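You operate a simulated robot arm through the tools that you are given. There is no shell and no other tool.

You run a simulated robot arm. Do the job below in one go: nothing can be reset, and whatever is moved stays where it is left.

## Task
Put things in order on the top of the wooden row bench. At the end: the thread tape tin stands on top of the plumholt job card; the grease pad with a black grip is in the flake tub; the black hose tail stands where the bright guide pin stood; the bright guide pin stands where the grease pad with a black grip stood; whatever was shut is shut again. Leave all else as you found it, and nothing knocked over.

It is judged by the outcome, as a careful person would: the job done as asked, and still so three seconds after it is handed in. It fails if anything else is knocked over, pushed out of place, dropped, spilled or broken.

## Robot
A 7-joint arm with a two-finger parallel gripper, fixed in place. Base frame: the origin is at the foot of the arm, x ahead of it, y to its left, z up; the work surface is at about z = 860. Readings come in mm, rad, newtons and seconds.
With the tool pointing down near the work surface it reaches from about 300 to 700 mm from the base axis. Its first joint turns from -1.152 to 1.152 rad. Payload 1.57 kg.
The TCP is the grasp point between the finger pads, 30 mm short of the fingertips. In the tool frame z runs along the fingers and y along their closing line. The gripper opens to 110 mm. The fingers are 24 mm wide and 12 mm thick; the gripper's body (48 by 112 mm) begins 78 mm behind the TCP.
Orientation is that of the tool frame in the base frame, as a unit quaternion [x, y, z, w]. With the fingers straight down and closing along the base's y, the tool's x points along the base's -x, its y along +y and its z along -z.

## Interface
- The arm moves only by the tool arm_command. Its argument "moves" is one flat list of numbers, 7 for each row, row after row: the finger opening in mm, from 0 to 110, then the shift along the tool's x, y, z in units of 25 mm (1.0 is 25 mm), then the turn, a rotation vector about the tool's x, y, z in units of 5 degrees (1.0 is 5 degrees). In form: [grip, dx, dy, dz, wx, wy, wz, grip, dx, dy, dz, wx, wy, wz, ...]. A call has 1 to 20 rows; each row shifts and turns the commanded pose from where the row before left it, along the tool's axes as they then stand. A call with a number of a shift or a turn outside -1 to 1 is refused whole. A row lasts 0.2 s, in which the tool goes at most 50 mm and 0.15 rad; a call with a longer step from one row to the next is refused whole, and so is a gripper value outside its range. A pose out of reach is approached as far as the arm can. The call stops where the force on the tool passes 40 N (or 10 N more than at its start, if that is more) or the arm is blocked; 0.2 s more then pass. The fingers move at their own pace (about 108 mm/s each) and stop on an object; they squeeze with about 31 N. The grip force told is the motor's: it shows also when the fingers shut on nothing. Time passes only in rows, and 0.2 s behind the last, so rows that do not move let the fingers close. It gives the time, the measured TCP pose, the force on the tool (base axes), the opening and the grip force at its end, in the units of the frame above (readings bear some noise), with the torque about the TCP (base axes, N m) and any sound that the robot's microphone picked up.
- Cameras (640 x 400 px; columns grow to the right, rows downward): "scene" is fixed at [151.8, -389.6, 1404.3]; the picture's right is [0.87, -0.50, 0.00], its down [-0.32, -0.56, -0.76] and it looks along [0.38, 0.66, -0.65] (base axes); focal length 271 px, centre (320, 200). "wrist" rides on the gripper at [70, 16, -141] in the tool frame; the picture's right is [-0.23, 0.97, 0.00], its down [-0.86, -0.20, -0.48] and it looks along [-0.47, -0.11, 0.88] (tool axes); focal length 222 px, centre (320, 200). There is no depth. A picture from a camera that has moved, and an enlarged one, comes with that camera's place and axes in the base frame and with its lens. The place of the scene camera against the robot may be out by one fixed shift of up to 12 mm in any direction.
- capture(camera): a new picture of that camera. It takes no simulated time.
- inspect(camera, box): a new picture of the part [left, top, right, bottom] of that camera's present view, enlarged. It takes no simulated time.
- sign_off(): hands the job in; it is judged then, once.

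Places have to be worked out from the pictures, the camera data and where the tool is seen. Open the gripper and draw the arm clear of the work before you hand the job in, unless the task says otherwise.

The tools are called after "Call:" as name(argument=value, ...) on one line, values as JSON. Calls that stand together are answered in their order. arm_command: Moves the arm, as the interface text tells. Its arguments: {"type":"object","properties":{"moves":{"type":"array","items":{"type":"number"}}},"required":["moves"]} The other tools are called the same way: capture (camera) takes a picture; inspect (camera, box) takes an enlarged picture of a part of a camera's view; sign_off () hands the job in.

At the start:

```text
clock: 0.0
position: [388.1, 29.3, 1136.3]
tool_rot: [0.0, 1.0, 0.0, 0.0]
ft_force: [0.1, -0.1, 0.3]
ft_torque: [0.03, 0.02, -0.02]
gripper_width: 110.1
finger_force: 0.1
```

scene: 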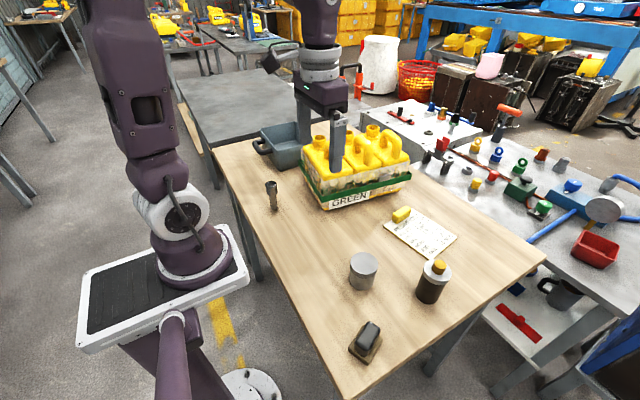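
wrist: 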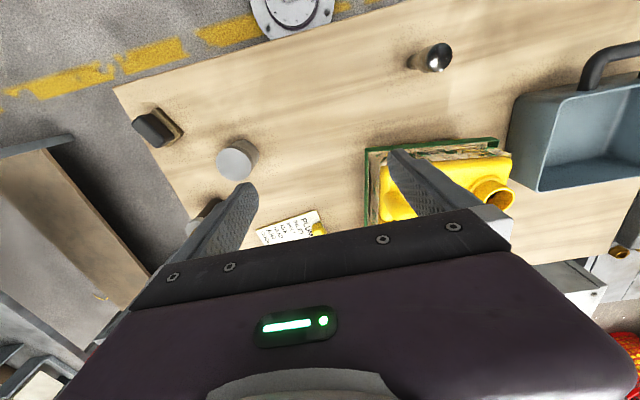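

I'll begin by looking closely at the bench from the scene camera, and from the wrist camera, to identify each item.

Call:
inspect(camera="scene", box=[220, 100, 420, 225])

Call:
inspect(camera="scene", box=[320, 190, 480, 290])

Call:
inspect(camera="scene", box=[310, 280, 470, 380])

Call:
inspect(camera="wrist", box=[100, 80, 340, 250])

Call:
inspect(camera="wrist", box=[380, 20, 640, 220])

```text
3.20 times, centred on (320, 162) of scene
camera zoom: at [151.8, -389.6, 1404.3], right [0.87, -0.5, 0.0], down [-0.32, -0.56, -0.76], along [0.38, 0.66, -0.65], focal length 868 px, centre (320, 320)
```

zoom: 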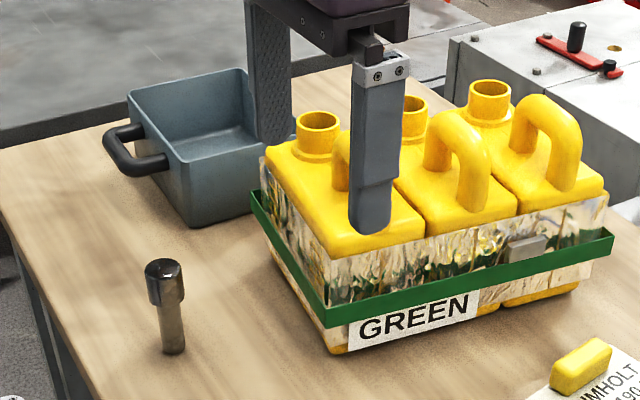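

```text
4.00 times, centred on (400, 240) of scene
camera zoom: at [151.8, -389.6, 1404.3], right [0.87, -0.5, 0.0], down [-0.32, -0.56, -0.76], along [0.38, 0.66, -0.65], focal length 1086 px, centre (0, 40)
```

zoom: 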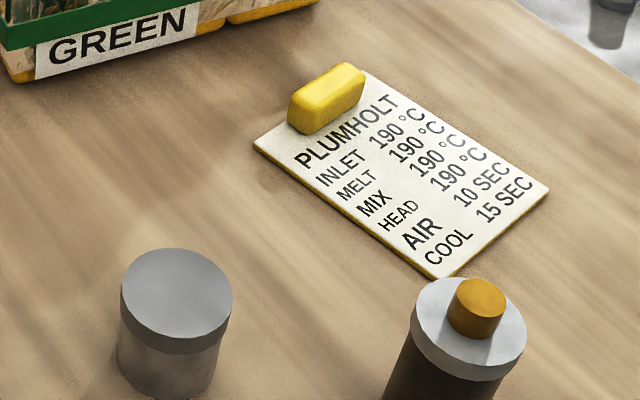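

```text
4.00 times, centred on (390, 330) of scene
camera zoom: at [151.8, -389.6, 1404.3], right [0.87, -0.5, 0.0], down [-0.32, -0.56, -0.76], along [0.38, 0.66, -0.65], focal length 1086 px, centre (40, -320)
```

zoom: 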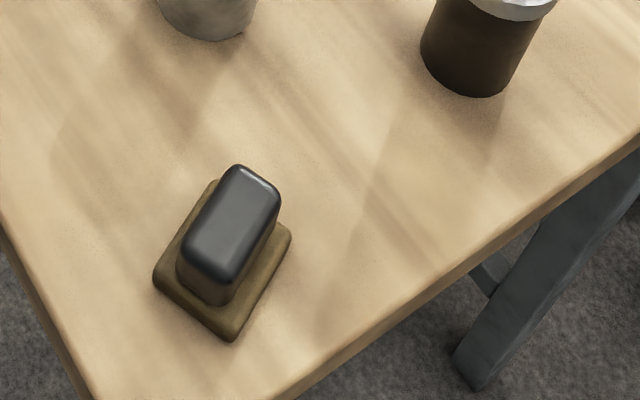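

```text
2.35 times, centred on (220, 165) of wrist
camera zoom: at [317.2, 44.8, 1276.6], right [0.23, 0.97, 0.0], down [0.86, -0.2, 0.48], along [0.47, -0.11, -0.88], focal length 523 px, centre (555, 282)
```

zoom: 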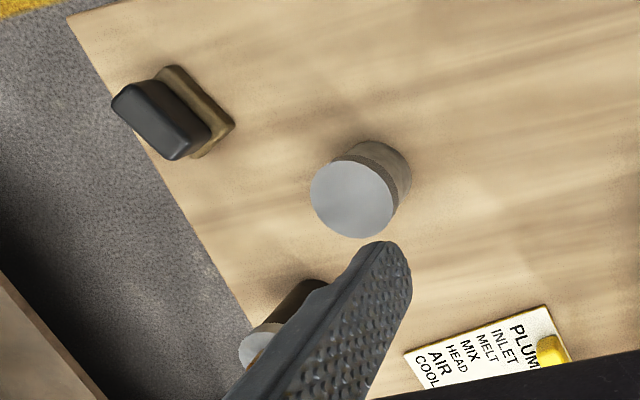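

```text
2.00 times, centred on (510, 120) of wrist
camera zoom: at [317.2, 44.8, 1276.6], right [0.23, 0.97, 0.0], down [0.86, -0.2, 0.48], along [0.47, -0.11, -0.88], focal length 444 px, centre (-60, 360)
```

zoom: 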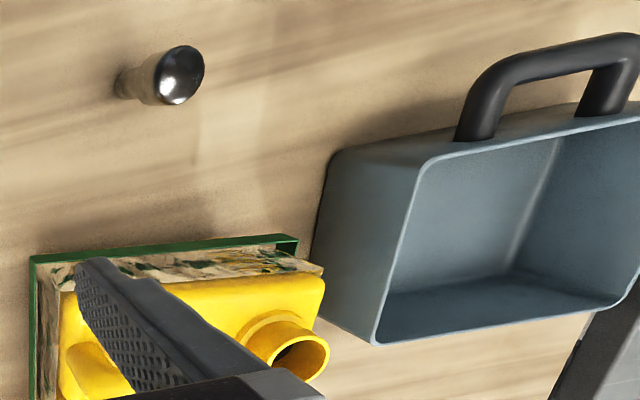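

The row bench carries: a bright pin at about (328,195), a crate of yellow canisters, the blue-grey tub (far left), a card with a yellow bar, a grey cylinder, a dark cylinder with light flange, and the pad with black grip at about (331,-250). I raise and move the arm left to look into the tub and behind the crate.

Call:
arm_command(moves=[110, 0, 1, -1, 0, 0, 0, 110, 0, 1, -1, 0, 0, 0, 110, 0, 1, 0, 0, 0, 0, 110, 0, 1, 0, 0, 0, 0, 110, 0, 1, 0, 0, 0, 0, 110, 0, 1, 0, 0, 0, 0, 110, 0, 1, 0, 0, 0, 0, 110, 0, 1, 0, 0, 0, 0])

Call:
capture(camera="wrist")

Call:
capture(camera="scene")

```text
clock: 1.8
position: [387.5, 228.8, 1186.2]
tool_rot: [0.0, 1.0, 0.0, 0.0]
ft_force: [-0.4, -1.2, 1.1]
ft_torque: [0.02, -0.05, -0.02]
gripper_width: 110.0
finger_force: 0.1
```

```text
taken
camera wrist: at [316.4, 245.5, 1327.2], right [0.23, 0.97, 0.0], down [0.86, -0.2, 0.48], along [0.47, -0.11, -0.88], focal length 222 px, centre (320, 200)
```

wrist: 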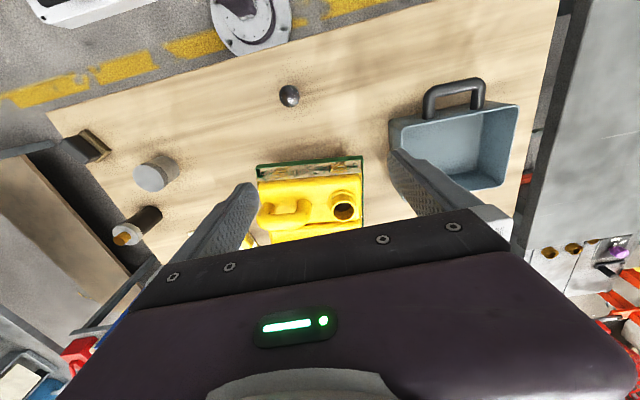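

```text
taken
```

scene: 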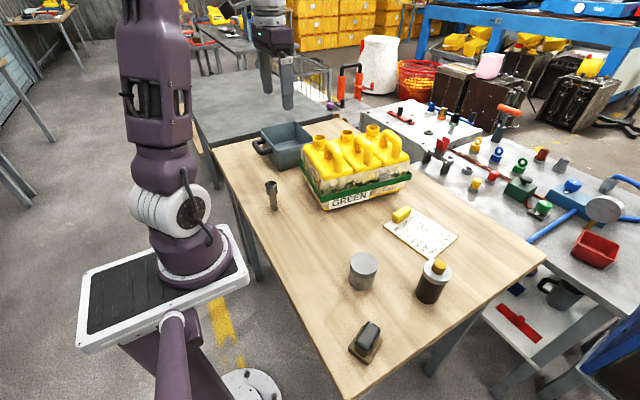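

The scene view is now clear of the arm. I inspect the tub, the two cylinders and the card again, and the wrist view of the tub.

Call:
inspect(camera="scene", box=[240, 110, 340, 172])

Call:
inspect(camera="scene", box=[335, 240, 463, 320])

Call:
inspect(camera="wrist", box=[370, 60, 530, 200])

Call:
inspect(camera="wrist", box=[230, 140, 380, 250])

Call:
inspect(camera="wrist", box=[50, 110, 210, 260])

```text
6.40 times, centred on (290, 141) of scene
camera zoom: at [151.8, -389.6, 1404.3], right [0.87, -0.5, 0.0], down [-0.32, -0.56, -0.76], along [0.38, 0.66, -0.65], focal length 1737 px, centre (512, 578)
```

zoom: 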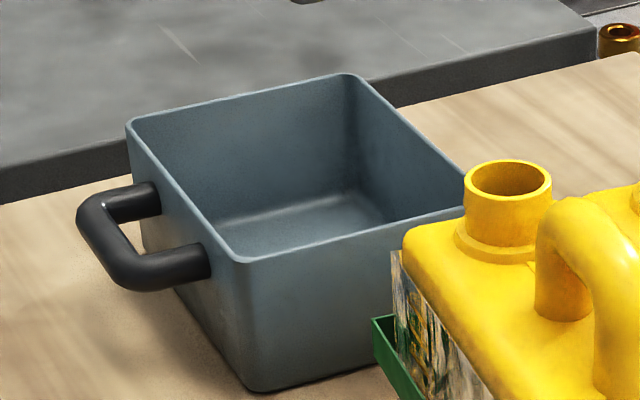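

```text
5.00 times, centred on (399, 280) of scene
camera zoom: at [151.8, -389.6, 1404.3], right [0.87, -0.5, 0.0], down [-0.32, -0.56, -0.76], along [0.38, 0.66, -0.65], focal length 1357 px, centre (-75, -200)
```

zoom: 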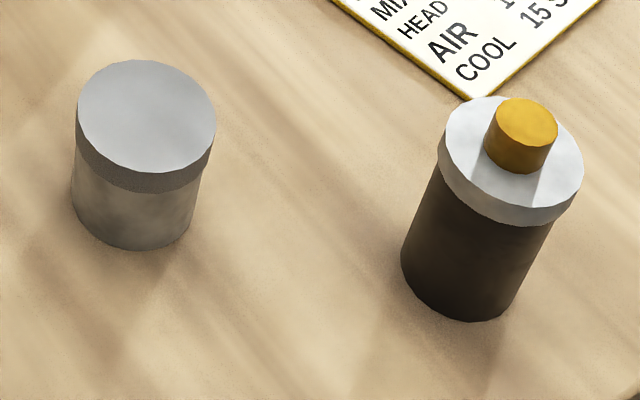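

```text
2.86 times, centred on (450, 130) of wrist
camera zoom: at [316.4, 245.5, 1327.2], right [0.23, 0.97, 0.0], down [0.86, -0.2, 0.48], along [0.47, -0.11, -0.88], focal length 635 px, centre (-51, 400)
```

zoom: 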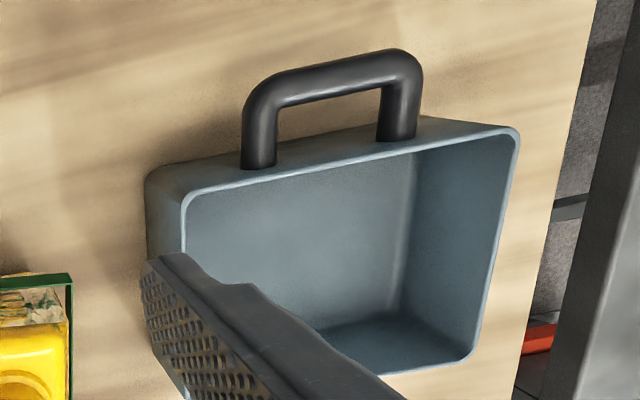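

```text
3.64 times, centred on (305, 195) of wrist
camera zoom: at [316.4, 245.5, 1327.2], right [0.23, 0.97, 0.0], down [0.86, -0.2, 0.48], along [0.47, -0.11, -0.88], focal length 808 px, centre (374, 218)
```

zoom: 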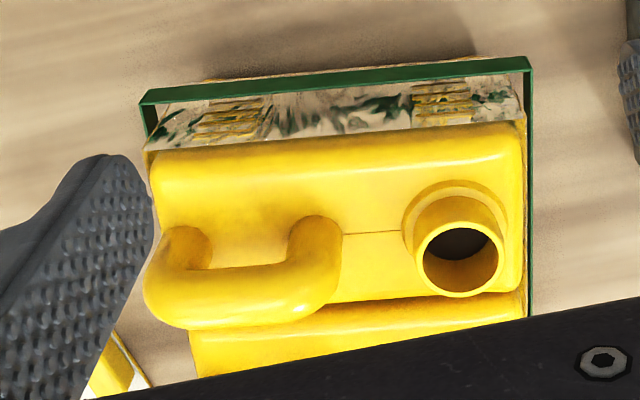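

```text
2.67 times, centred on (130, 185) of wrist
camera zoom: at [316.4, 245.5, 1327.2], right [0.23, 0.97, 0.0], down [0.86, -0.2, 0.48], along [0.47, -0.11, -0.88], focal length 592 px, centre (827, 240)
```

zoom: 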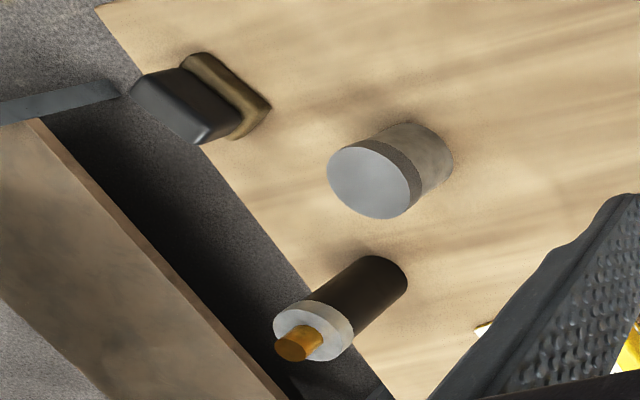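

The tub is empty and open. I move out over the crate to check whether anything stands hidden behind it.

Call:
arm_command(moves=[110, -1, -0.7, 0, 0, 0, 0, 110, -1, -0.7, 0, 0, 0, 0, 110, -1, -0.7, 0, 0, 0, 0, 110, -1, -0.7, 0, 0, 0, 0, 110, -1, -0.7, 0, 0, 0, 0, 110, -1, -0.7, 0, 0, 0, 0])

Call:
capture(camera="wrist")

```text
clock: 3.2
position: [537.2, 125.9, 1184.3]
tool_rot: [0.0, 1.0, 0.0, 0.0]
ft_force: [0.2, -0.3, 0.0]
ft_torque: [0.02, -0.04, 0.02]
gripper_width: 110.2
finger_force: 0.1
```

```text
taken
camera wrist: at [467.1, 141.0, 1325.4], right [0.23, 0.97, 0.0], down [0.86, -0.2, 0.48], along [0.47, -0.11, -0.88], focal length 222 px, centre (320, 200)
```

wrist: 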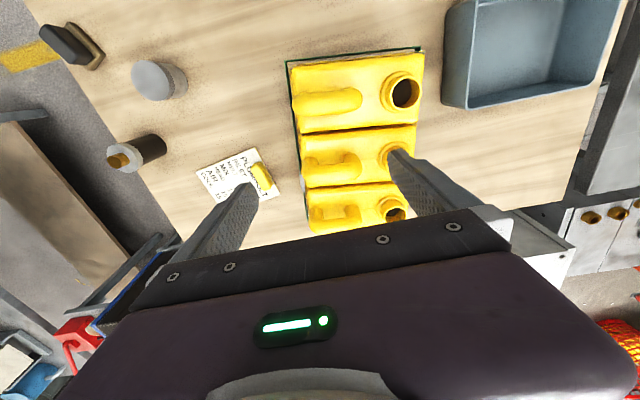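

Nothing is hidden behind the crate. I take enlarged views from here for measuring the card, cylinders, pad and tub.

Call:
inspect(camera="wrist", box=[90, 110, 290, 235])

Call:
inspect(camera="wrist", box=[430, 0, 640, 131])

Call:
inspect(camera="wrist", box=[30, 10, 230, 135])

```text
3.20 times, centred on (190, 172) of wrist
camera zoom: at [467.1, 141.0, 1325.4], right [0.23, 0.97, 0.0], down [0.86, -0.2, 0.48], along [0.47, -0.11, -0.88], focal length 711 px, centre (736, 288)
```

zoom: 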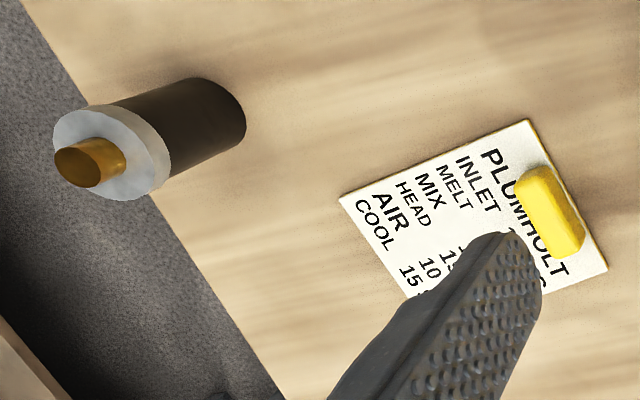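

```text
3.05 times, centred on (535, 66) of wrist
camera zoom: at [467.1, 141.0, 1325.4], right [0.23, 0.97, 0.0], down [0.86, -0.2, 0.48], along [0.47, -0.11, -0.88], focal length 677 px, centre (-335, 610)
```

zoom: 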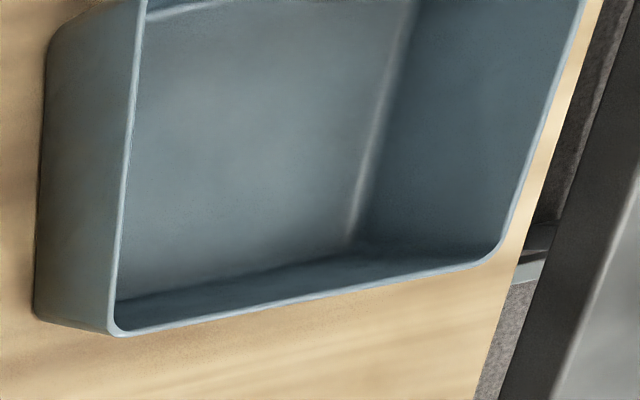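

```text
3.20 times, centred on (130, 72) of wrist
camera zoom: at [467.1, 141.0, 1325.4], right [0.23, 0.97, 0.0], down [0.86, -0.2, 0.48], along [0.47, -0.11, -0.88], focal length 711 px, centre (928, 608)
```

zoom: 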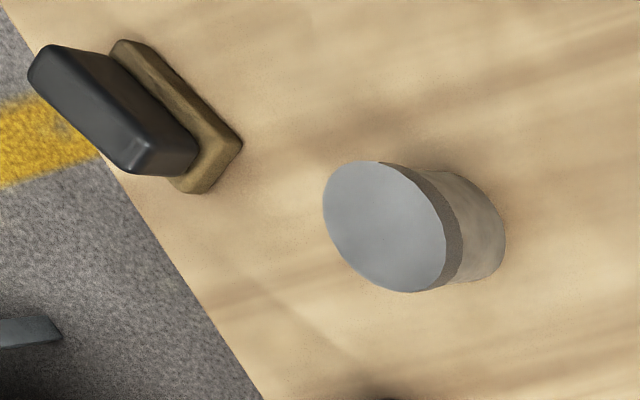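

From the views I judge: tin (grey, lid ~62 mm, ~55 mm tall) about (407,-128); hose tail (dark, ~100 mm tall) about (508,-222); card corners about (583,-167), (560,-21), (676,-4), (700,-150) with a yellow bar on its left end; tub about x 425–565, y 355–523. I move to hover above the tin to measure it closer.

Call:
arm_command(moves=[110, 0.473, -0.925, 0, 0, 0, 0, 110, 0.473, -0.925, 0, 0, 0, 0, 110, 0.473, -0.925, 0, 0, 0, 0, 110, 0.473, -0.925, 0.6, 0, 0, 0, 110, 0.473, -0.925, 0.6, 0, 0, 0, 110, 0.473, -0.925, 0.6, 0, 0, 0, 110, 0.473, -0.925, 0.6, 0, 0, 0, 110, 0.473, -0.925, 0.6, 0, 0, 0, 110, 0.473, -0.925, 0.6, 0, 0, 0, 110, 0.473, -0.925, 0.6, 0, 0, 0, 110, 0.473, -0.925, 0.6, 0, 0, 0])

Call:
capture(camera="wrist")

Call:
inspect(camera="wrist", box=[240, 80, 400, 180])

Call:
inspect(camera="wrist", box=[80, 60, 240, 260])

```text
clock: 5.6
position: [408.0, -129.0, 1066.1]
tool_rot: [0.0, 1.0, 0.0, 0.0]
ft_force: [0.1, -0.7, 1.1]
ft_torque: [0.01, 0.03, -0.01]
gripper_width: 109.9
finger_force: 0.1
```

```text
taken
camera wrist: at [335.9, -114.5, 1207.2], right [0.23, 0.97, 0.0], down [0.86, -0.2, 0.48], along [0.47, -0.11, -0.88], focal length 222 px, centre (320, 200)
```

wrist: 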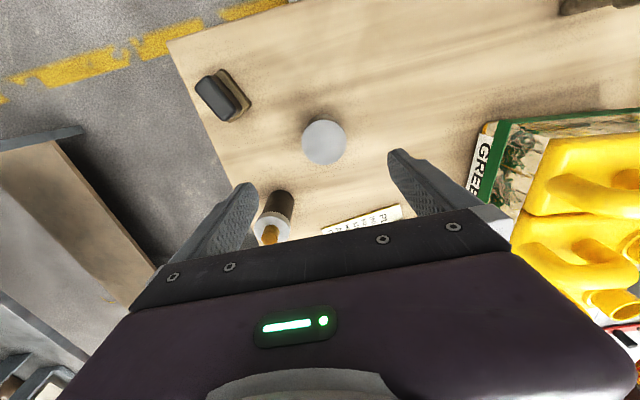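

```text
4.00 times, centred on (320, 130) of wrist
camera zoom: at [335.9, -114.5, 1207.2], right [0.23, 0.97, 0.0], down [0.86, -0.2, 0.48], along [0.47, -0.11, -0.88], focal length 888 px, centre (320, 480)
```

zoom: 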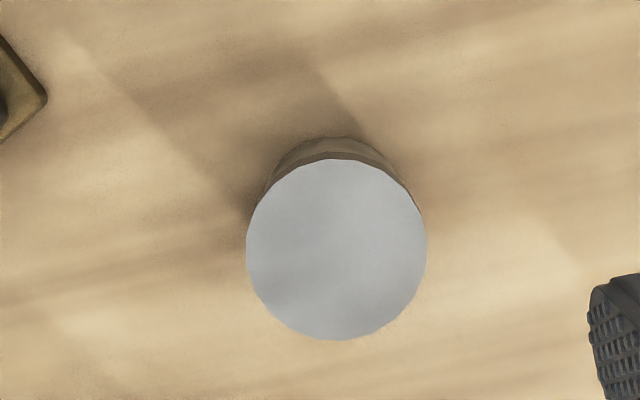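

```text
2.00 times, centred on (160, 160) of wrist
camera zoom: at [335.9, -114.5, 1207.2], right [0.23, 0.97, 0.0], down [0.86, -0.2, 0.48], along [0.47, -0.11, -0.88], focal length 444 px, centre (640, 280)
```

zoom: 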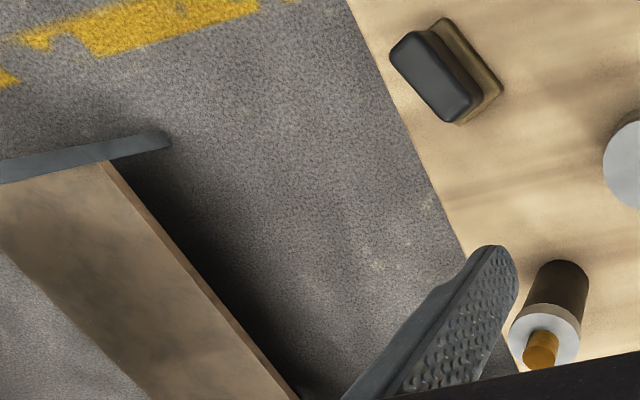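

The tin's lid is about 59 mm across, centred some (+2,+4) mm from the tool axis, i.e. about (410,-125). I shift onto it and descend with open fingers to TCP z≈900.

Call:
arm_command(moves=[110, -0.08, 0.14, 0.9, 0, 0, 0, 110, 0, 0, 0.95, 0, 0, 0, 110, 0, 0, 0.95, 0, 0, 0, 110, 0, 0, 0.95, 0, 0, 0, 110, 0, 0, 0.95, 0, 0, 0, 110, 0, 0, 0.95, 0, 0, 0, 110, 0, 0, 0.95, 0, 0, 0])

Call:
capture(camera="wrist")

Call:
inspect(camera="scene", box=[300, 200, 460, 300])

```text
clock: 7.2
position: [412.0, -126.9, 900.8]
tool_rot: [0.0, 1.0, 0.0, 0.0]
ft_force: [0.7, -0.1, 0.1]
ft_torque: [-0.01, 0.04, 0.0]
gripper_width: 110.1
finger_force: 0.0
```

```text
taken
camera wrist: at [339.9, -111.9, 1041.6], right [0.23, 0.97, 0.0], down [0.85, -0.2, 0.48], along [0.47, -0.11, -0.88], focal length 222 px, centre (320, 200)
```

wrist: 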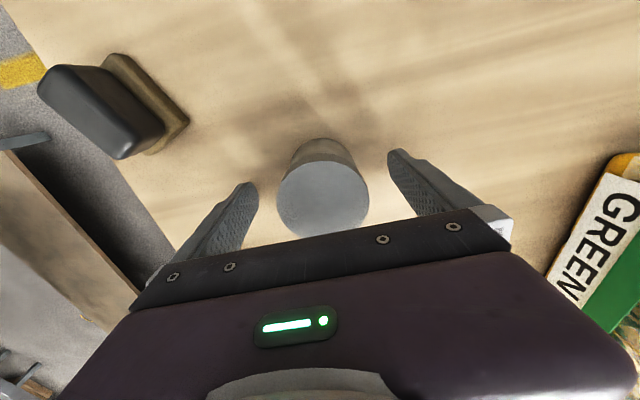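

```text
4.00 times, centred on (380, 250) of scene
camera zoom: at [151.8, -389.6, 1404.3], right [0.87, -0.5, 0.0], down [-0.32, -0.56, -0.76], along [0.38, 0.66, -0.65], focal length 1086 px, centre (80, 0)
```

zoom: 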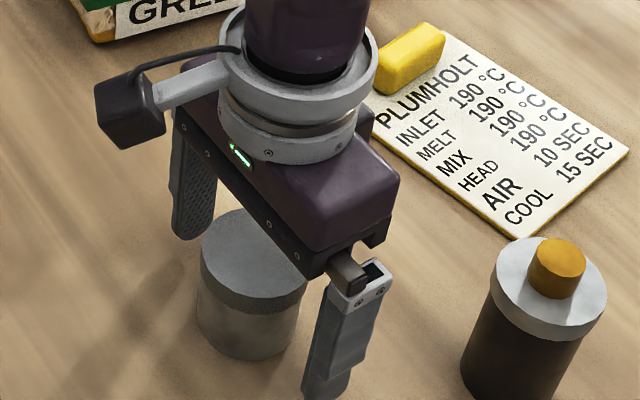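

The tin sits centrally between the fingers, about 2–3 mm behind the tool axis in x. I nudge back and close the fingers on it.

Call:
arm_command(moves=[110, 0.1, 0, 0, 0, 0, 0, 40, 0, 0, 0, 0, 0, 0, 40, 0, 0, 0, 0, 0, 0, 40, 0, 0, 0, 0, 0, 0, 40, 0, 0, 0, 0, 0, 0])

Call:
capture(camera="wrist")

```text
clock: 8.4
position: [408.8, -127.5, 900.4]
tool_rot: [0.0, 1.0, 0.0, 0.0]
ft_force: [0.4, 0.0, -0.2]
ft_torque: [-0.02, 0.0, -0.01]
gripper_width: 55.1
finger_force: 31.1
```

```text
taken
camera wrist: at [337.8, -111.4, 1041.8], right [0.23, 0.97, 0.0], down [0.86, -0.2, 0.48], along [0.47, -0.11, -0.88], focal length 222 px, centre (320, 200)
```

wrist: 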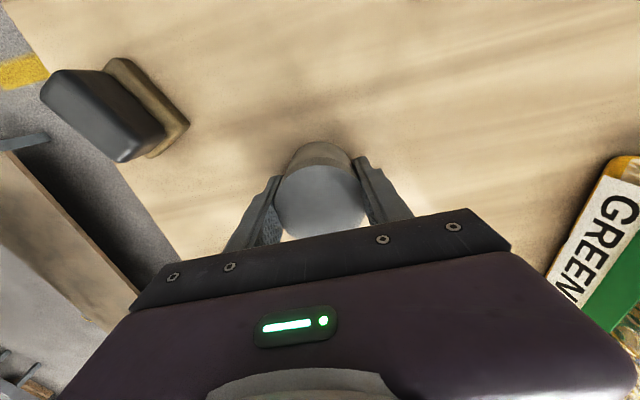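

Gripped at 55 mm with 31 N. I lift 100 mm and carry the tin over the free part of the card, aiming at about (632,-101).

Call:
arm_command(moves=[40, 0, 0, -0.6, 0, 0, 0, 40, 0, 0, -0.9, 0, 0, 0, 40, 0, 0, -1, 0, 0, 0, 40, 0, 0, -1, 0, 0, 0, 40, 0, 0, -0.5, 0, 0, 0, 40, -0.6, 0.07, 0, 0, 0, 0, 40, -0.9, 0.104, 0, 0, 0, 0, 40, -0.9, 0.104, 0, 0, 0, 0, 40, -0.9, 0.104, 0, 0, 0, 0, 40, -0.9, 0.104, 0, 0, 0, 0, 40, -0.9, 0.104, 0, 0, 0, 0, 40, -0.9, 0.104, 0, 0, 0, 0, 40, -0.9, 0.104, 0, 0, 0, 0, 40, -0.9, 0.104, 0, 0, 0, 0, 40, -0.7, 0.104, 0, 0, 0, 0, 40, -0.44, 0.034, 0, 0, 0, 0])

Call:
capture(camera="wrist")

Call:
inspect(camera="scene", box=[330, 150, 490, 250])

```text
clock: 11.8
position: [630.8, -100.2, 1001.4]
tool_rot: [0.001, 1.0, 0.0, 0.0]
ft_force: [0.3, 0.2, -0.8]
ft_torque: [0.0, 0.02, -0.02]
gripper_width: 54.9
finger_force: 30.9
```

```text
taken
camera wrist: at [559.8, -84.5, 1141.5], right [0.23, 0.97, 0.0], down [0.85, -0.2, 0.48], along [0.47, -0.11, -0.88], focal length 222 px, centre (320, 200)
```

wrist: 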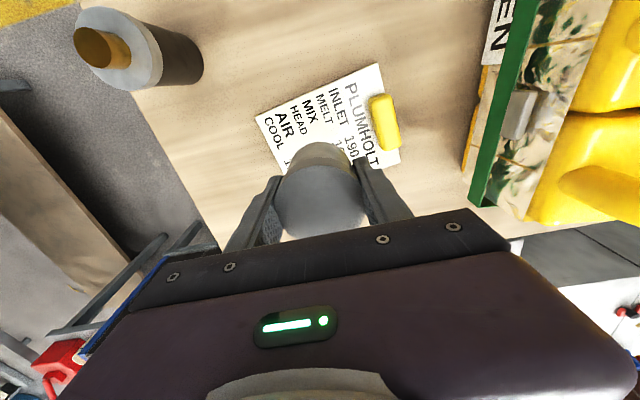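

```text
4.00 times, centred on (410, 200) of scene
camera zoom: at [151.9, -389.6, 1404.3], right [0.87, -0.5, 0.0], down [-0.32, -0.56, -0.76], along [0.38, 0.66, -0.65], focal length 1086 px, centre (-40, 200)
```

zoom: 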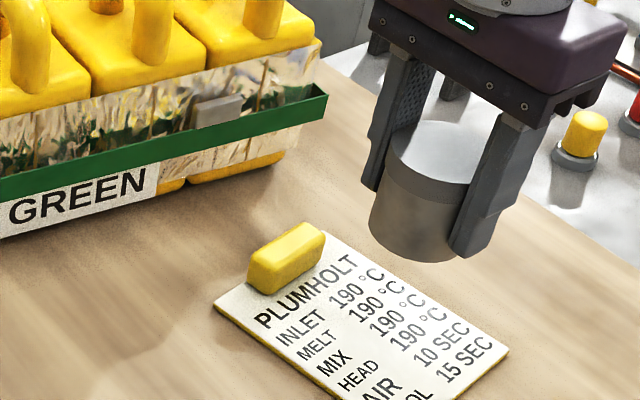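

The card corners recompute to about (585,-168), (561,-20), (679,-5), and the tin hovers over its free area clear of the yellow bar. I lower to just above the card.

Call:
arm_command(moves=[40, 0, 0, 0.8, 0, 0, 0, 40, 0, 0, 1, 0, 0, 0, 40, 0, 0, 1, 0, 0, 0, 40, 0, 0, 0.7, 0, 0, 0, 40, 0, 0, 0.3, 0, 0, 0])

Call:
inspect(camera="scene", box=[370, 180, 498, 260])

Call:
capture(camera="wrist")

```text
clock: 13.0
position: [632.7, -100.4, 906.9]
tool_rot: [0.0, 1.0, 0.0, 0.001]
ft_force: [-4.4, 2.0, 14.2]
ft_torque: [0.13, 0.23, 0.02]
gripper_width: 54.7
finger_force: 31.1
```

```text
5.00 times, centred on (434, 220) of scene
camera zoom: at [151.4, -389.5, 1404.4], right [0.87, -0.5, 0.0], down [-0.32, -0.56, -0.76], along [0.38, 0.66, -0.65], focal length 1357 px, centre (-250, 100)
```

zoom: 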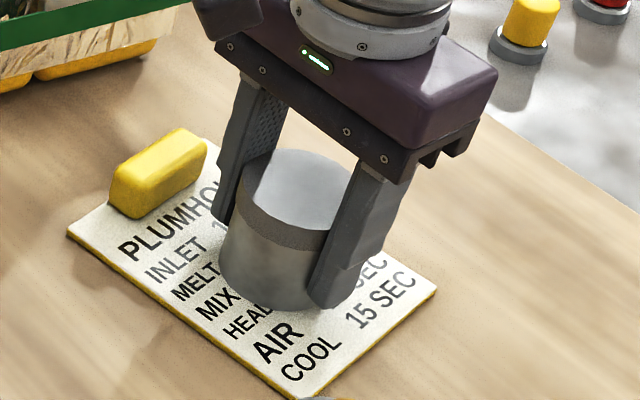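

```text
taken
camera wrist: at [560.3, -84.3, 1047.5], right [0.23, 0.97, 0.0], down [0.85, -0.2, 0.48], along [0.47, -0.11, -0.88], focal length 222 px, centre (320, 200)
```

wrist: 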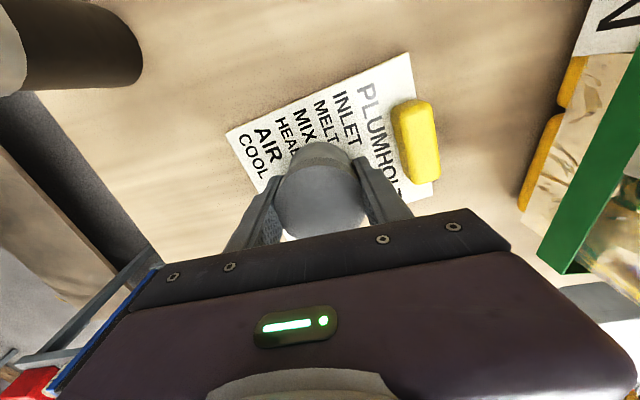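

The tin already rests on the card (14 N upward at TCP z 907). I ease off slightly, open the fingers modestly to keep clear of the bar, and rise straight up.

Call:
arm_command(moves=[40, 0, 0, -0.04, 0, 0, 0, 72, 0, 0, 0, 0, 0, 0, 72, 0, 0, 0, 0, 0, 0, 72, 0, 0, 0, 0, 0, 0, 72, 0, 0, -0.5, 0, 0, 0, 72, 0, 0, -1, 0, 0, 0, 72, 0, 0, -1, 0, 0, 0, 72, 0, 0, -1, 0, 0, 0, 100, 0, 0, -1, 0, 0, 0, 110, 0, 0, -1, 0, 0, 0])

Call:
capture(camera="wrist")

Call:
inspect(camera="scene", box=[370, 180, 498, 260])

```text
clock: 15.2
position: [630.8, -100.1, 1043.0]
tool_rot: [0.001, 1.0, -0.001, 0.0]
ft_force: [-0.2, 0.3, -0.7]
ft_torque: [0.01, 0.04, 0.02]
gripper_width: 110.0
finger_force: 0.0
```

```text
taken
camera wrist: at [560.3, -84.6, 1184.1], right [0.23, 0.97, 0.0], down [0.86, -0.2, 0.48], along [0.47, -0.11, -0.88], focal length 222 px, centre (320, 200)
```

wrist: 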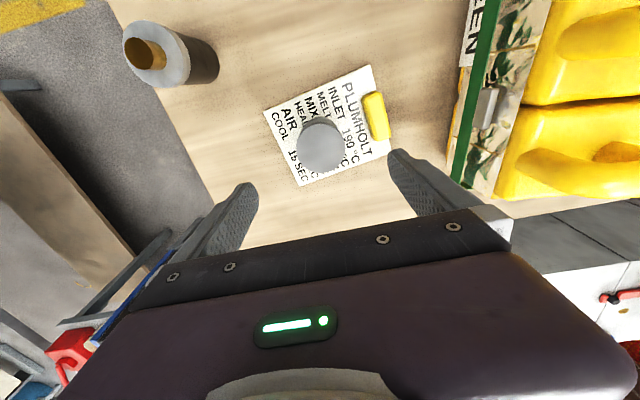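

```text
5.00 times, centred on (434, 220) of scene
camera zoom: at [151.8, -389.6, 1404.3], right [0.87, -0.5, 0.0], down [-0.32, -0.56, -0.76], along [0.38, 0.66, -0.65], focal length 1357 px, centre (-250, 100)
```

zoom: 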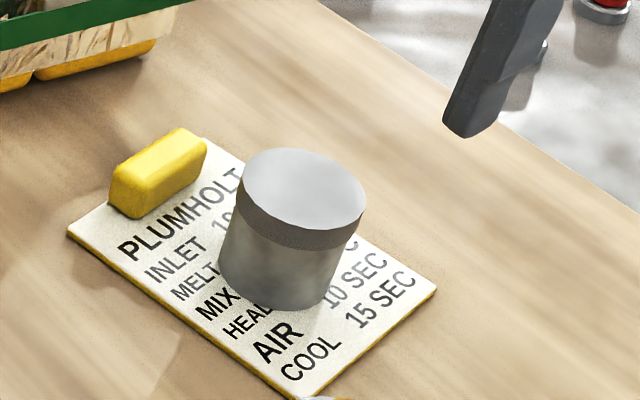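

The tin stands upright on the card and the bar and card are unmoved. Now I go above the grease pad at about (331,-250) to measure it.

Call:
arm_command(moves=[110, 0.987, -0.483, -0.3, 0, 0, 0, 110, 0.987, -0.483, -0.3, 0, 0, 0, 110, 0.987, -0.483, -0.3, 0, 0, 0, 110, 0.987, -0.483, 0, 0, 0, 0, 110, 0.987, -0.483, 0, 0, 0, 0, 110, 0.987, -0.483, 0, 0, 0, 0, 110, 0.987, -0.483, 0, 0, 0, 0, 110, 0.987, -0.483, 0, 0, 0, 0, 110, 0.987, -0.483, 0, 0, 0, 0, 110, 0.987, -0.483, 0, 0, 0, 0, 110, 0.987, -0.483, 0, 0, 0, 0, 110, 0.987, -0.483, 0, 0, 0, 0])

Call:
capture(camera="wrist")

Call:
inspect(camera="wrist", box=[240, 80, 400, 180])

```text
clock: 17.8
position: [334.2, -245.2, 1067.2]
tool_rot: [-0.001, 1.0, 0.0, 0.0]
ft_force: [0.2, 0.0, -0.4]
ft_torque: [0.01, -0.01, -0.01]
gripper_width: 109.9
finger_force: 0.0
```

```text
taken
camera wrist: at [262.6, -229.3, 1208.8], right [0.23, 0.97, 0.0], down [0.85, -0.2, 0.48], along [0.47, -0.11, -0.88], focal length 222 px, centre (320, 200)
```

wrist: 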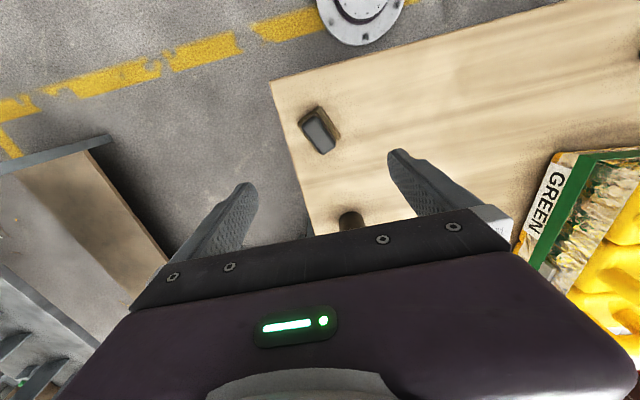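

```text
4.00 times, centred on (320, 130) of wrist
camera zoom: at [262.6, -229.3, 1208.8], right [0.23, 0.97, 0.0], down [0.85, -0.2, 0.48], along [0.47, -0.11, -0.88], focal length 888 px, centre (320, 480)
```

zoom: 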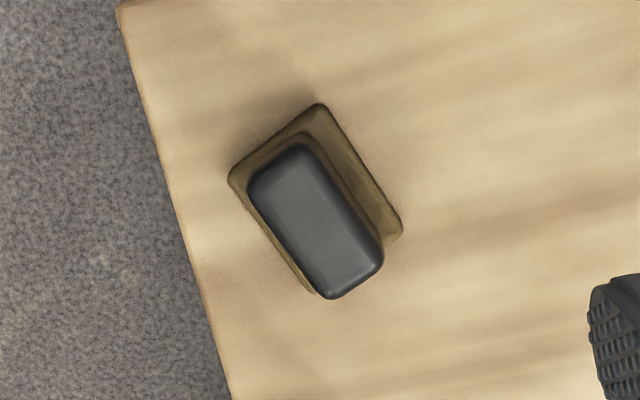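

The pad's base is centred at about (330.5,-246), long axis turned about 23° from base x, and the black grip top is at z≈898, ~25 mm wide. I centre over it and turn the tool −23° about its own z so the fingers close across the grip's narrow side.

Call:
arm_command(moves=[110, 0.156, -0.04, 0, 0, 0, 0, 110, 0, 0, 0, 0, 0, -0.92, 110, 0, 0, 0, 0, 0, -0.92, 110, 0, 0, 0, 0, 0, -0.92, 110, 0, 0, 0, 0, 0, -0.92, 110, 0, 0, 0, 0, 0, -0.92, 110, 0, 0, 1, 0, 0, 0, 110, 0, 0, 1, 0, 0, 0, 110, 0, 0, 1, 0, 0, 0])

Call:
capture(camera="wrist")

Call:
inspect(camera="wrist", box=[240, 110, 400, 210])

```text
clock: 19.8
position: [330.8, -246.7, 990.7]
tool_rot: [-0.199, 0.98, -0.001, 0.0]
ft_force: [0.2, -0.7, 0.2]
ft_torque: [0.0, -0.01, 0.03]
gripper_width: 110.1
finger_force: 0.1
```

```text
taken
camera wrist: at [259.1, -259.8, 1131.6], right [-0.17, 0.99, 0.0], down [0.87, 0.15, 0.48], along [0.47, 0.08, -0.88], focal length 222 px, centre (320, 200)
```

wrist: 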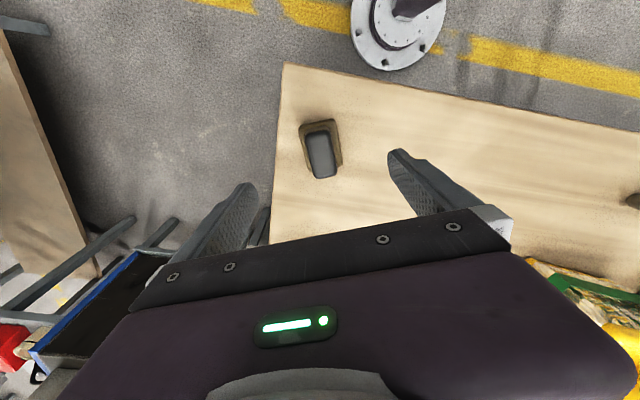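

```text
4.00 times, centred on (320, 160) of wrist
camera zoom: at [259.1, -259.8, 1131.6], right [-0.17, 0.99, 0.0], down [0.87, 0.15, 0.48], along [0.47, 0.08, -0.88], focal length 888 px, centre (320, 360)
```

zoom: 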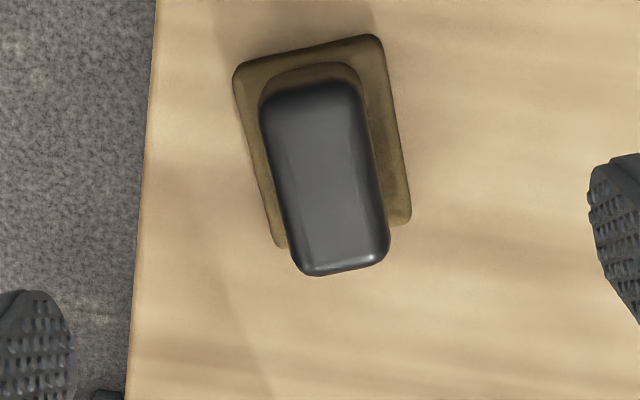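

Fingers are aligned with the grip to within about 1° and 1–2 mm. I descend so the fingertips stop just above the brown base (TCP z≈904) and close.

Call:
arm_command(moves=[110, 0, 0, 0.9, 0, 0, 0, 110, 0, 0, 0.9, 0, 0, 0, 110, 0, 0, 0.9, 0, 0, 0, 110, 0, 0, 0.75, 0, 0, 0])

Call:
capture(camera="wrist")

Call:
inspect(camera="scene", box=[300, 280, 460, 380])

```text
clock: 20.8
position: [331.6, -245.2, 904.2]
tool_rot: [-0.199, 0.98, 0.0, 0.0]
ft_force: [0.5, -0.6, 0.1]
ft_torque: [0.0, 0.0, -0.01]
gripper_width: 110.4
finger_force: 0.0
```

```text
taken
camera wrist: at [259.3, -258.8, 1044.0], right [-0.17, 0.99, 0.0], down [0.86, 0.15, 0.48], along [0.47, 0.08, -0.88], focal length 222 px, centre (320, 200)
```

wrist: 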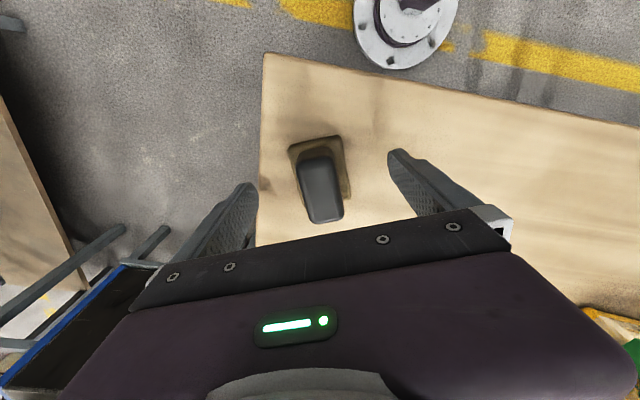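

```text
4.00 times, centred on (380, 330) of scene
camera zoom: at [151.8, -389.6, 1404.3], right [0.87, -0.5, 0.0], down [-0.32, -0.56, -0.76], along [0.38, 0.66, -0.65], focal length 1086 px, centre (80, -320)
```

zoom: 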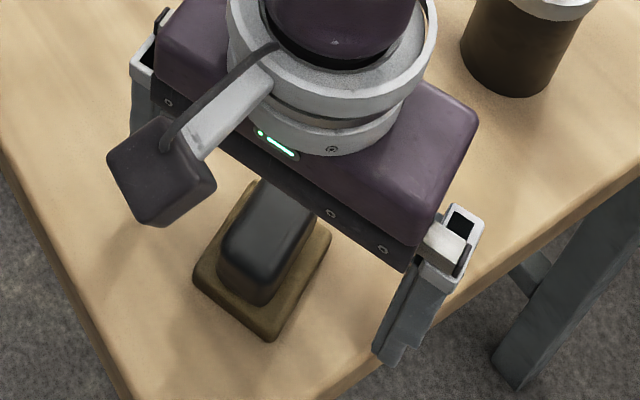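

The grip lies midway between the fingers. Closing on it now.

Call:
arm_command(moves=[15, 0, 0, 0, 0, 0, 0, 15, 0, 0, 0, 0, 0, 0, 15, 0, 0, 0, 0, 0, 0, 15, 0, 0, 0, 0, 0, 0])

Call:
capture(camera="wrist")

```text
clock: 21.8
position: [331.4, -245.2, 904.5]
tool_rot: [-0.2, 0.98, 0.0, 0.0]
ft_force: [0.5, 0.2, 0.1]
ft_torque: [0.02, 0.01, 0.0]
gripper_width: 43.2
finger_force: 31.0
```

```text
taken
camera wrist: at [259.4, -258.8, 1044.2], right [-0.17, 0.99, 0.0], down [0.87, 0.15, 0.48], along [0.47, 0.08, -0.88], focal length 222 px, centre (320, 200)
```

wrist: 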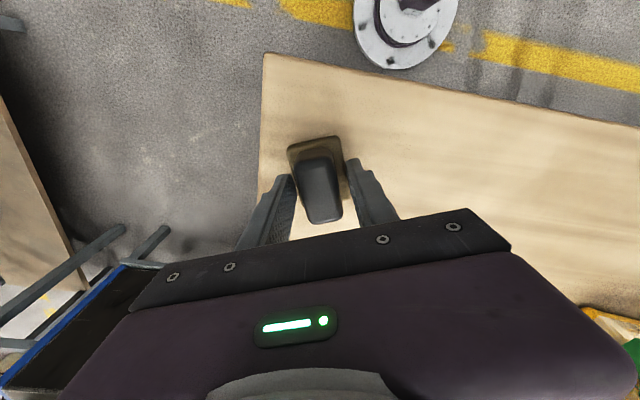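

The fingers stopped at 43 mm, i.e. on the sides of the brown base rather than the grip, only with their tips. I open a little, lower 8 mm and take a firm hold of the base's flat sides instead.

Call:
arm_command(moves=[60, 0, 0, 0, 0, 0, 0, 60, 0, 0, 0, 0, 0, 0, 60, 0, 0, 0.32, 0, 0, 0, 25, 0, 0, 0, 0, 0, 0, 25, 0, 0, 0, 0, 0, 0, 25, 0, 0, 0, 0, 0, 0])

Call:
capture(camera="wrist")

Call:
inspect(camera="scene", box=[300, 280, 460, 380])

```text
clock: 23.2
position: [331.0, -246.6, 895.4]
tool_rot: [-0.199, 0.98, 0.001, 0.0]
ft_force: [-1.2, 0.0, 5.2]
ft_torque: [0.05, 0.09, -0.05]
gripper_width: 43.2
finger_force: 31.0
```

```text
taken
camera wrist: at [259.2, -259.2, 1036.7], right [-0.17, 0.99, 0.0], down [0.87, 0.15, 0.48], along [0.47, 0.08, -0.88], focal length 222 px, centre (320, 200)
```

wrist: 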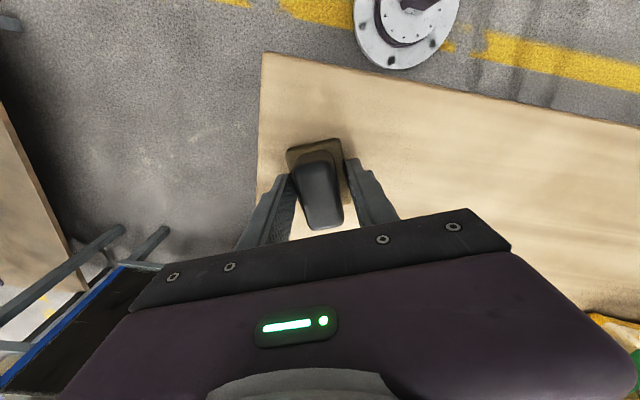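

```text
4.00 times, centred on (380, 330) of scene
camera zoom: at [151.7, -389.6, 1404.3], right [0.87, -0.5, 0.0], down [-0.32, -0.56, -0.76], along [0.38, 0.66, -0.65], focal length 1086 px, centre (80, -320)
```

zoom: 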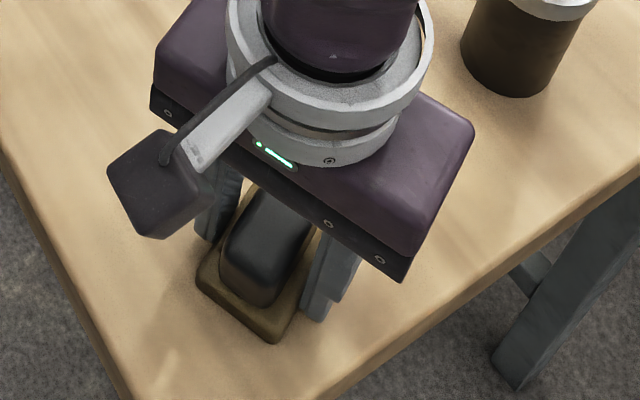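

The base is firmly held at 43 mm. I lift to z≈1050, turning the tool back to straight as it rises.

Call:
arm_command(moves=[25, 0, 0, -0.4, 0, 0, 0, 25, 0, 0, -0.8, 0, 0, 0, 25, 0, 0, -1, 0, 0, 0.92, 25, 0, 0, -1, 0, 0, 0.92, 25, 0, 0, -1, 0, 0, 0.92, 25, 0, 0, -1, 0, 0, 0.92, 25, 0, 0, -1, 0, 0, 0.92])

Call:
capture(camera="wrist")

Call:
capture(camera="scene")

```text
clock: 24.8
position: [331.8, -246.1, 1051.9]
tool_rot: [0.0, 1.0, 0.0, 0.0]
ft_force: [-0.1, -0.2, -0.6]
ft_torque: [0.04, 0.01, 0.01]
gripper_width: 43.1
finger_force: 31.5
```

```text
taken
camera wrist: at [260.2, -230.4, 1193.4], right [0.23, 0.97, 0.0], down [0.85, -0.2, 0.48], along [0.47, -0.11, -0.88], focal length 222 px, centre (320, 200)
```

wrist: 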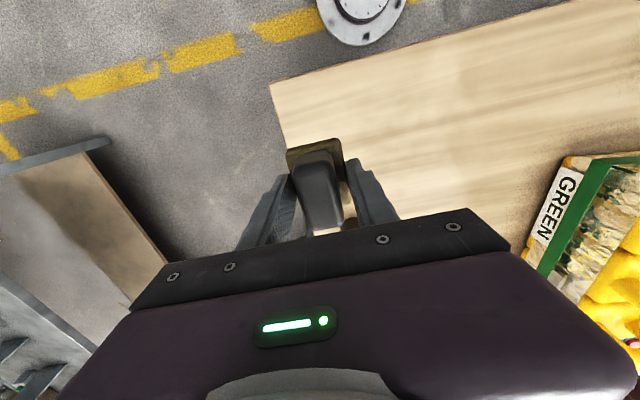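

```text
taken
```

scene: 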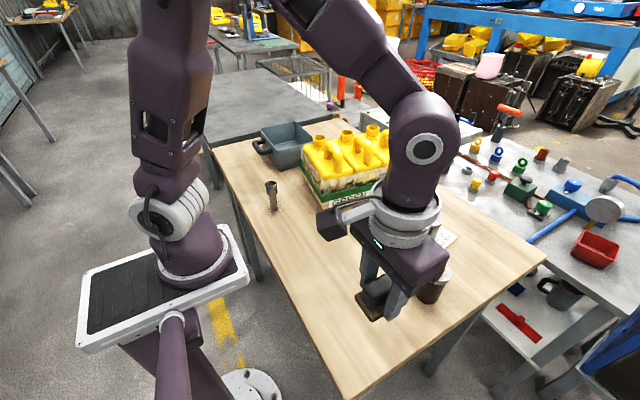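

The pad is lifted. I check the hold for tilt before carrying it across.

Call:
inspect(camera="scene", box=[310, 240, 470, 340])

Call:
inspect(camera="wrist", box=[240, 110, 400, 240])

```text
4.00 times, centred on (390, 290) of scene
camera zoom: at [151.8, -389.6, 1404.3], right [0.87, -0.5, 0.0], down [-0.32, -0.56, -0.76], along [0.38, 0.66, -0.65], focal length 1086 px, centre (40, -160)
```

zoom: 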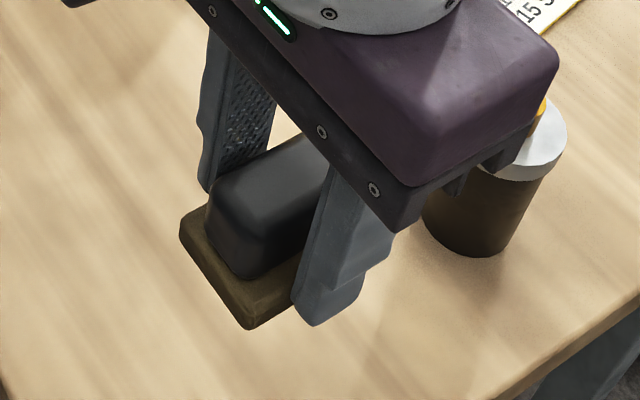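

```text
3.08 times, centred on (320, 175) of wrist
camera zoom: at [260.2, -230.4, 1193.4], right [0.23, 0.97, 0.0], down [0.85, -0.2, 0.48], along [0.47, -0.11, -0.88], focal length 684 px, centre (320, 277)
```

zoom: 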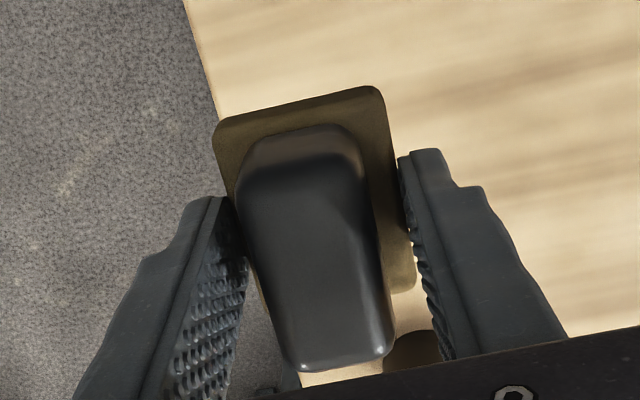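

The pad is held with a slight tilt but secure. I carry it along x≈332 to the left side, passing over the pin (top ≈950) with ample clearance.

Call:
arm_command(moves=[25, 0, 0.5, -0.2, 0, 0, 0, 25, 0, 0.8, -0.2, 0, 0, 0, 25, 0, 1, -0.2, 0, 0, 0, 25, 0, 1, 0, 0, 0, 0, 25, 0, 1, 0, 0, 0, 0, 25, 0, 1, 0, 0, 0, 0, 25, 0, 1, 0, 0, 0, 0, 25, 0, 1, 0, 0, 0, 0, 25, 0, 1, 0, 0, 0, 0, 25, 0, 1, 0, 0, 0, 0, 25, 0, 1, 0, 0, 0, 0, 25, 0, 1, 0, 0, 0, 0, 25, 0, 1, 0, 0, 0, 0, 25, 0, 1, 0, 0, 0, 0, 25, 0, 1, 0, 0, 0, 0, 25, 0, 1, 0, 0, 0, 0, 25, 0, 1, 0, 0, 0, 0, 25, 0, 1, 0, 0, 0, 0, 25, 0, 1, 0, 0, 0, 0, 25, 0, 1, 0, 0, 0, 0])

Call:
capture(camera="wrist")

Call:
inspect(camera="wrist", box=[380, 30, 600, 210])

```text
clock: 29.0
position: [331.4, 236.6, 1066.4]
tool_rot: [0.0, 1.0, 0.0, 0.0]
ft_force: [0.8, 0.0, -0.4]
ft_torque: [0.04, -0.02, -0.03]
gripper_width: 43.1
finger_force: 31.1
```

```text
taken
camera wrist: at [259.4, 251.7, 1207.3], right [0.23, 0.97, 0.0], down [0.85, -0.2, 0.48], along [0.47, -0.11, -0.88], focal length 222 px, centre (320, 200)
```

wrist: 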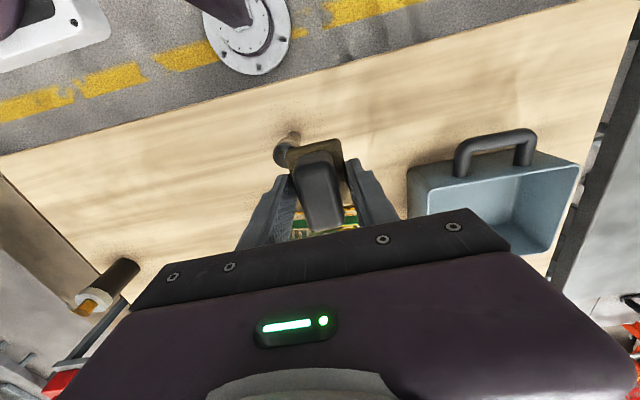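

```text
2.22 times, centred on (490, 120) of wrist
camera zoom: at [259.4, 251.7, 1207.3], right [0.23, 0.97, 0.0], down [0.85, -0.2, 0.48], along [0.47, -0.11, -0.88], focal length 494 px, centre (-58, 378)
```

zoom: 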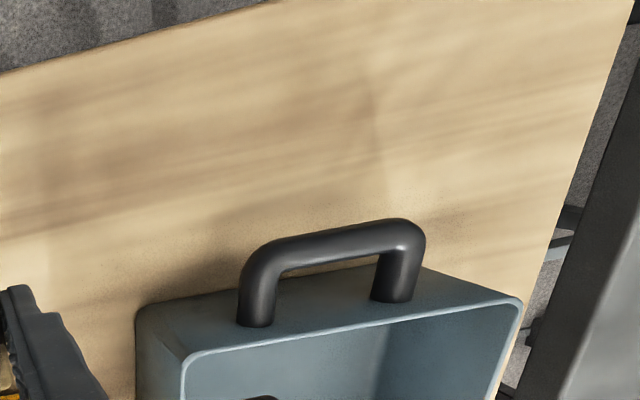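

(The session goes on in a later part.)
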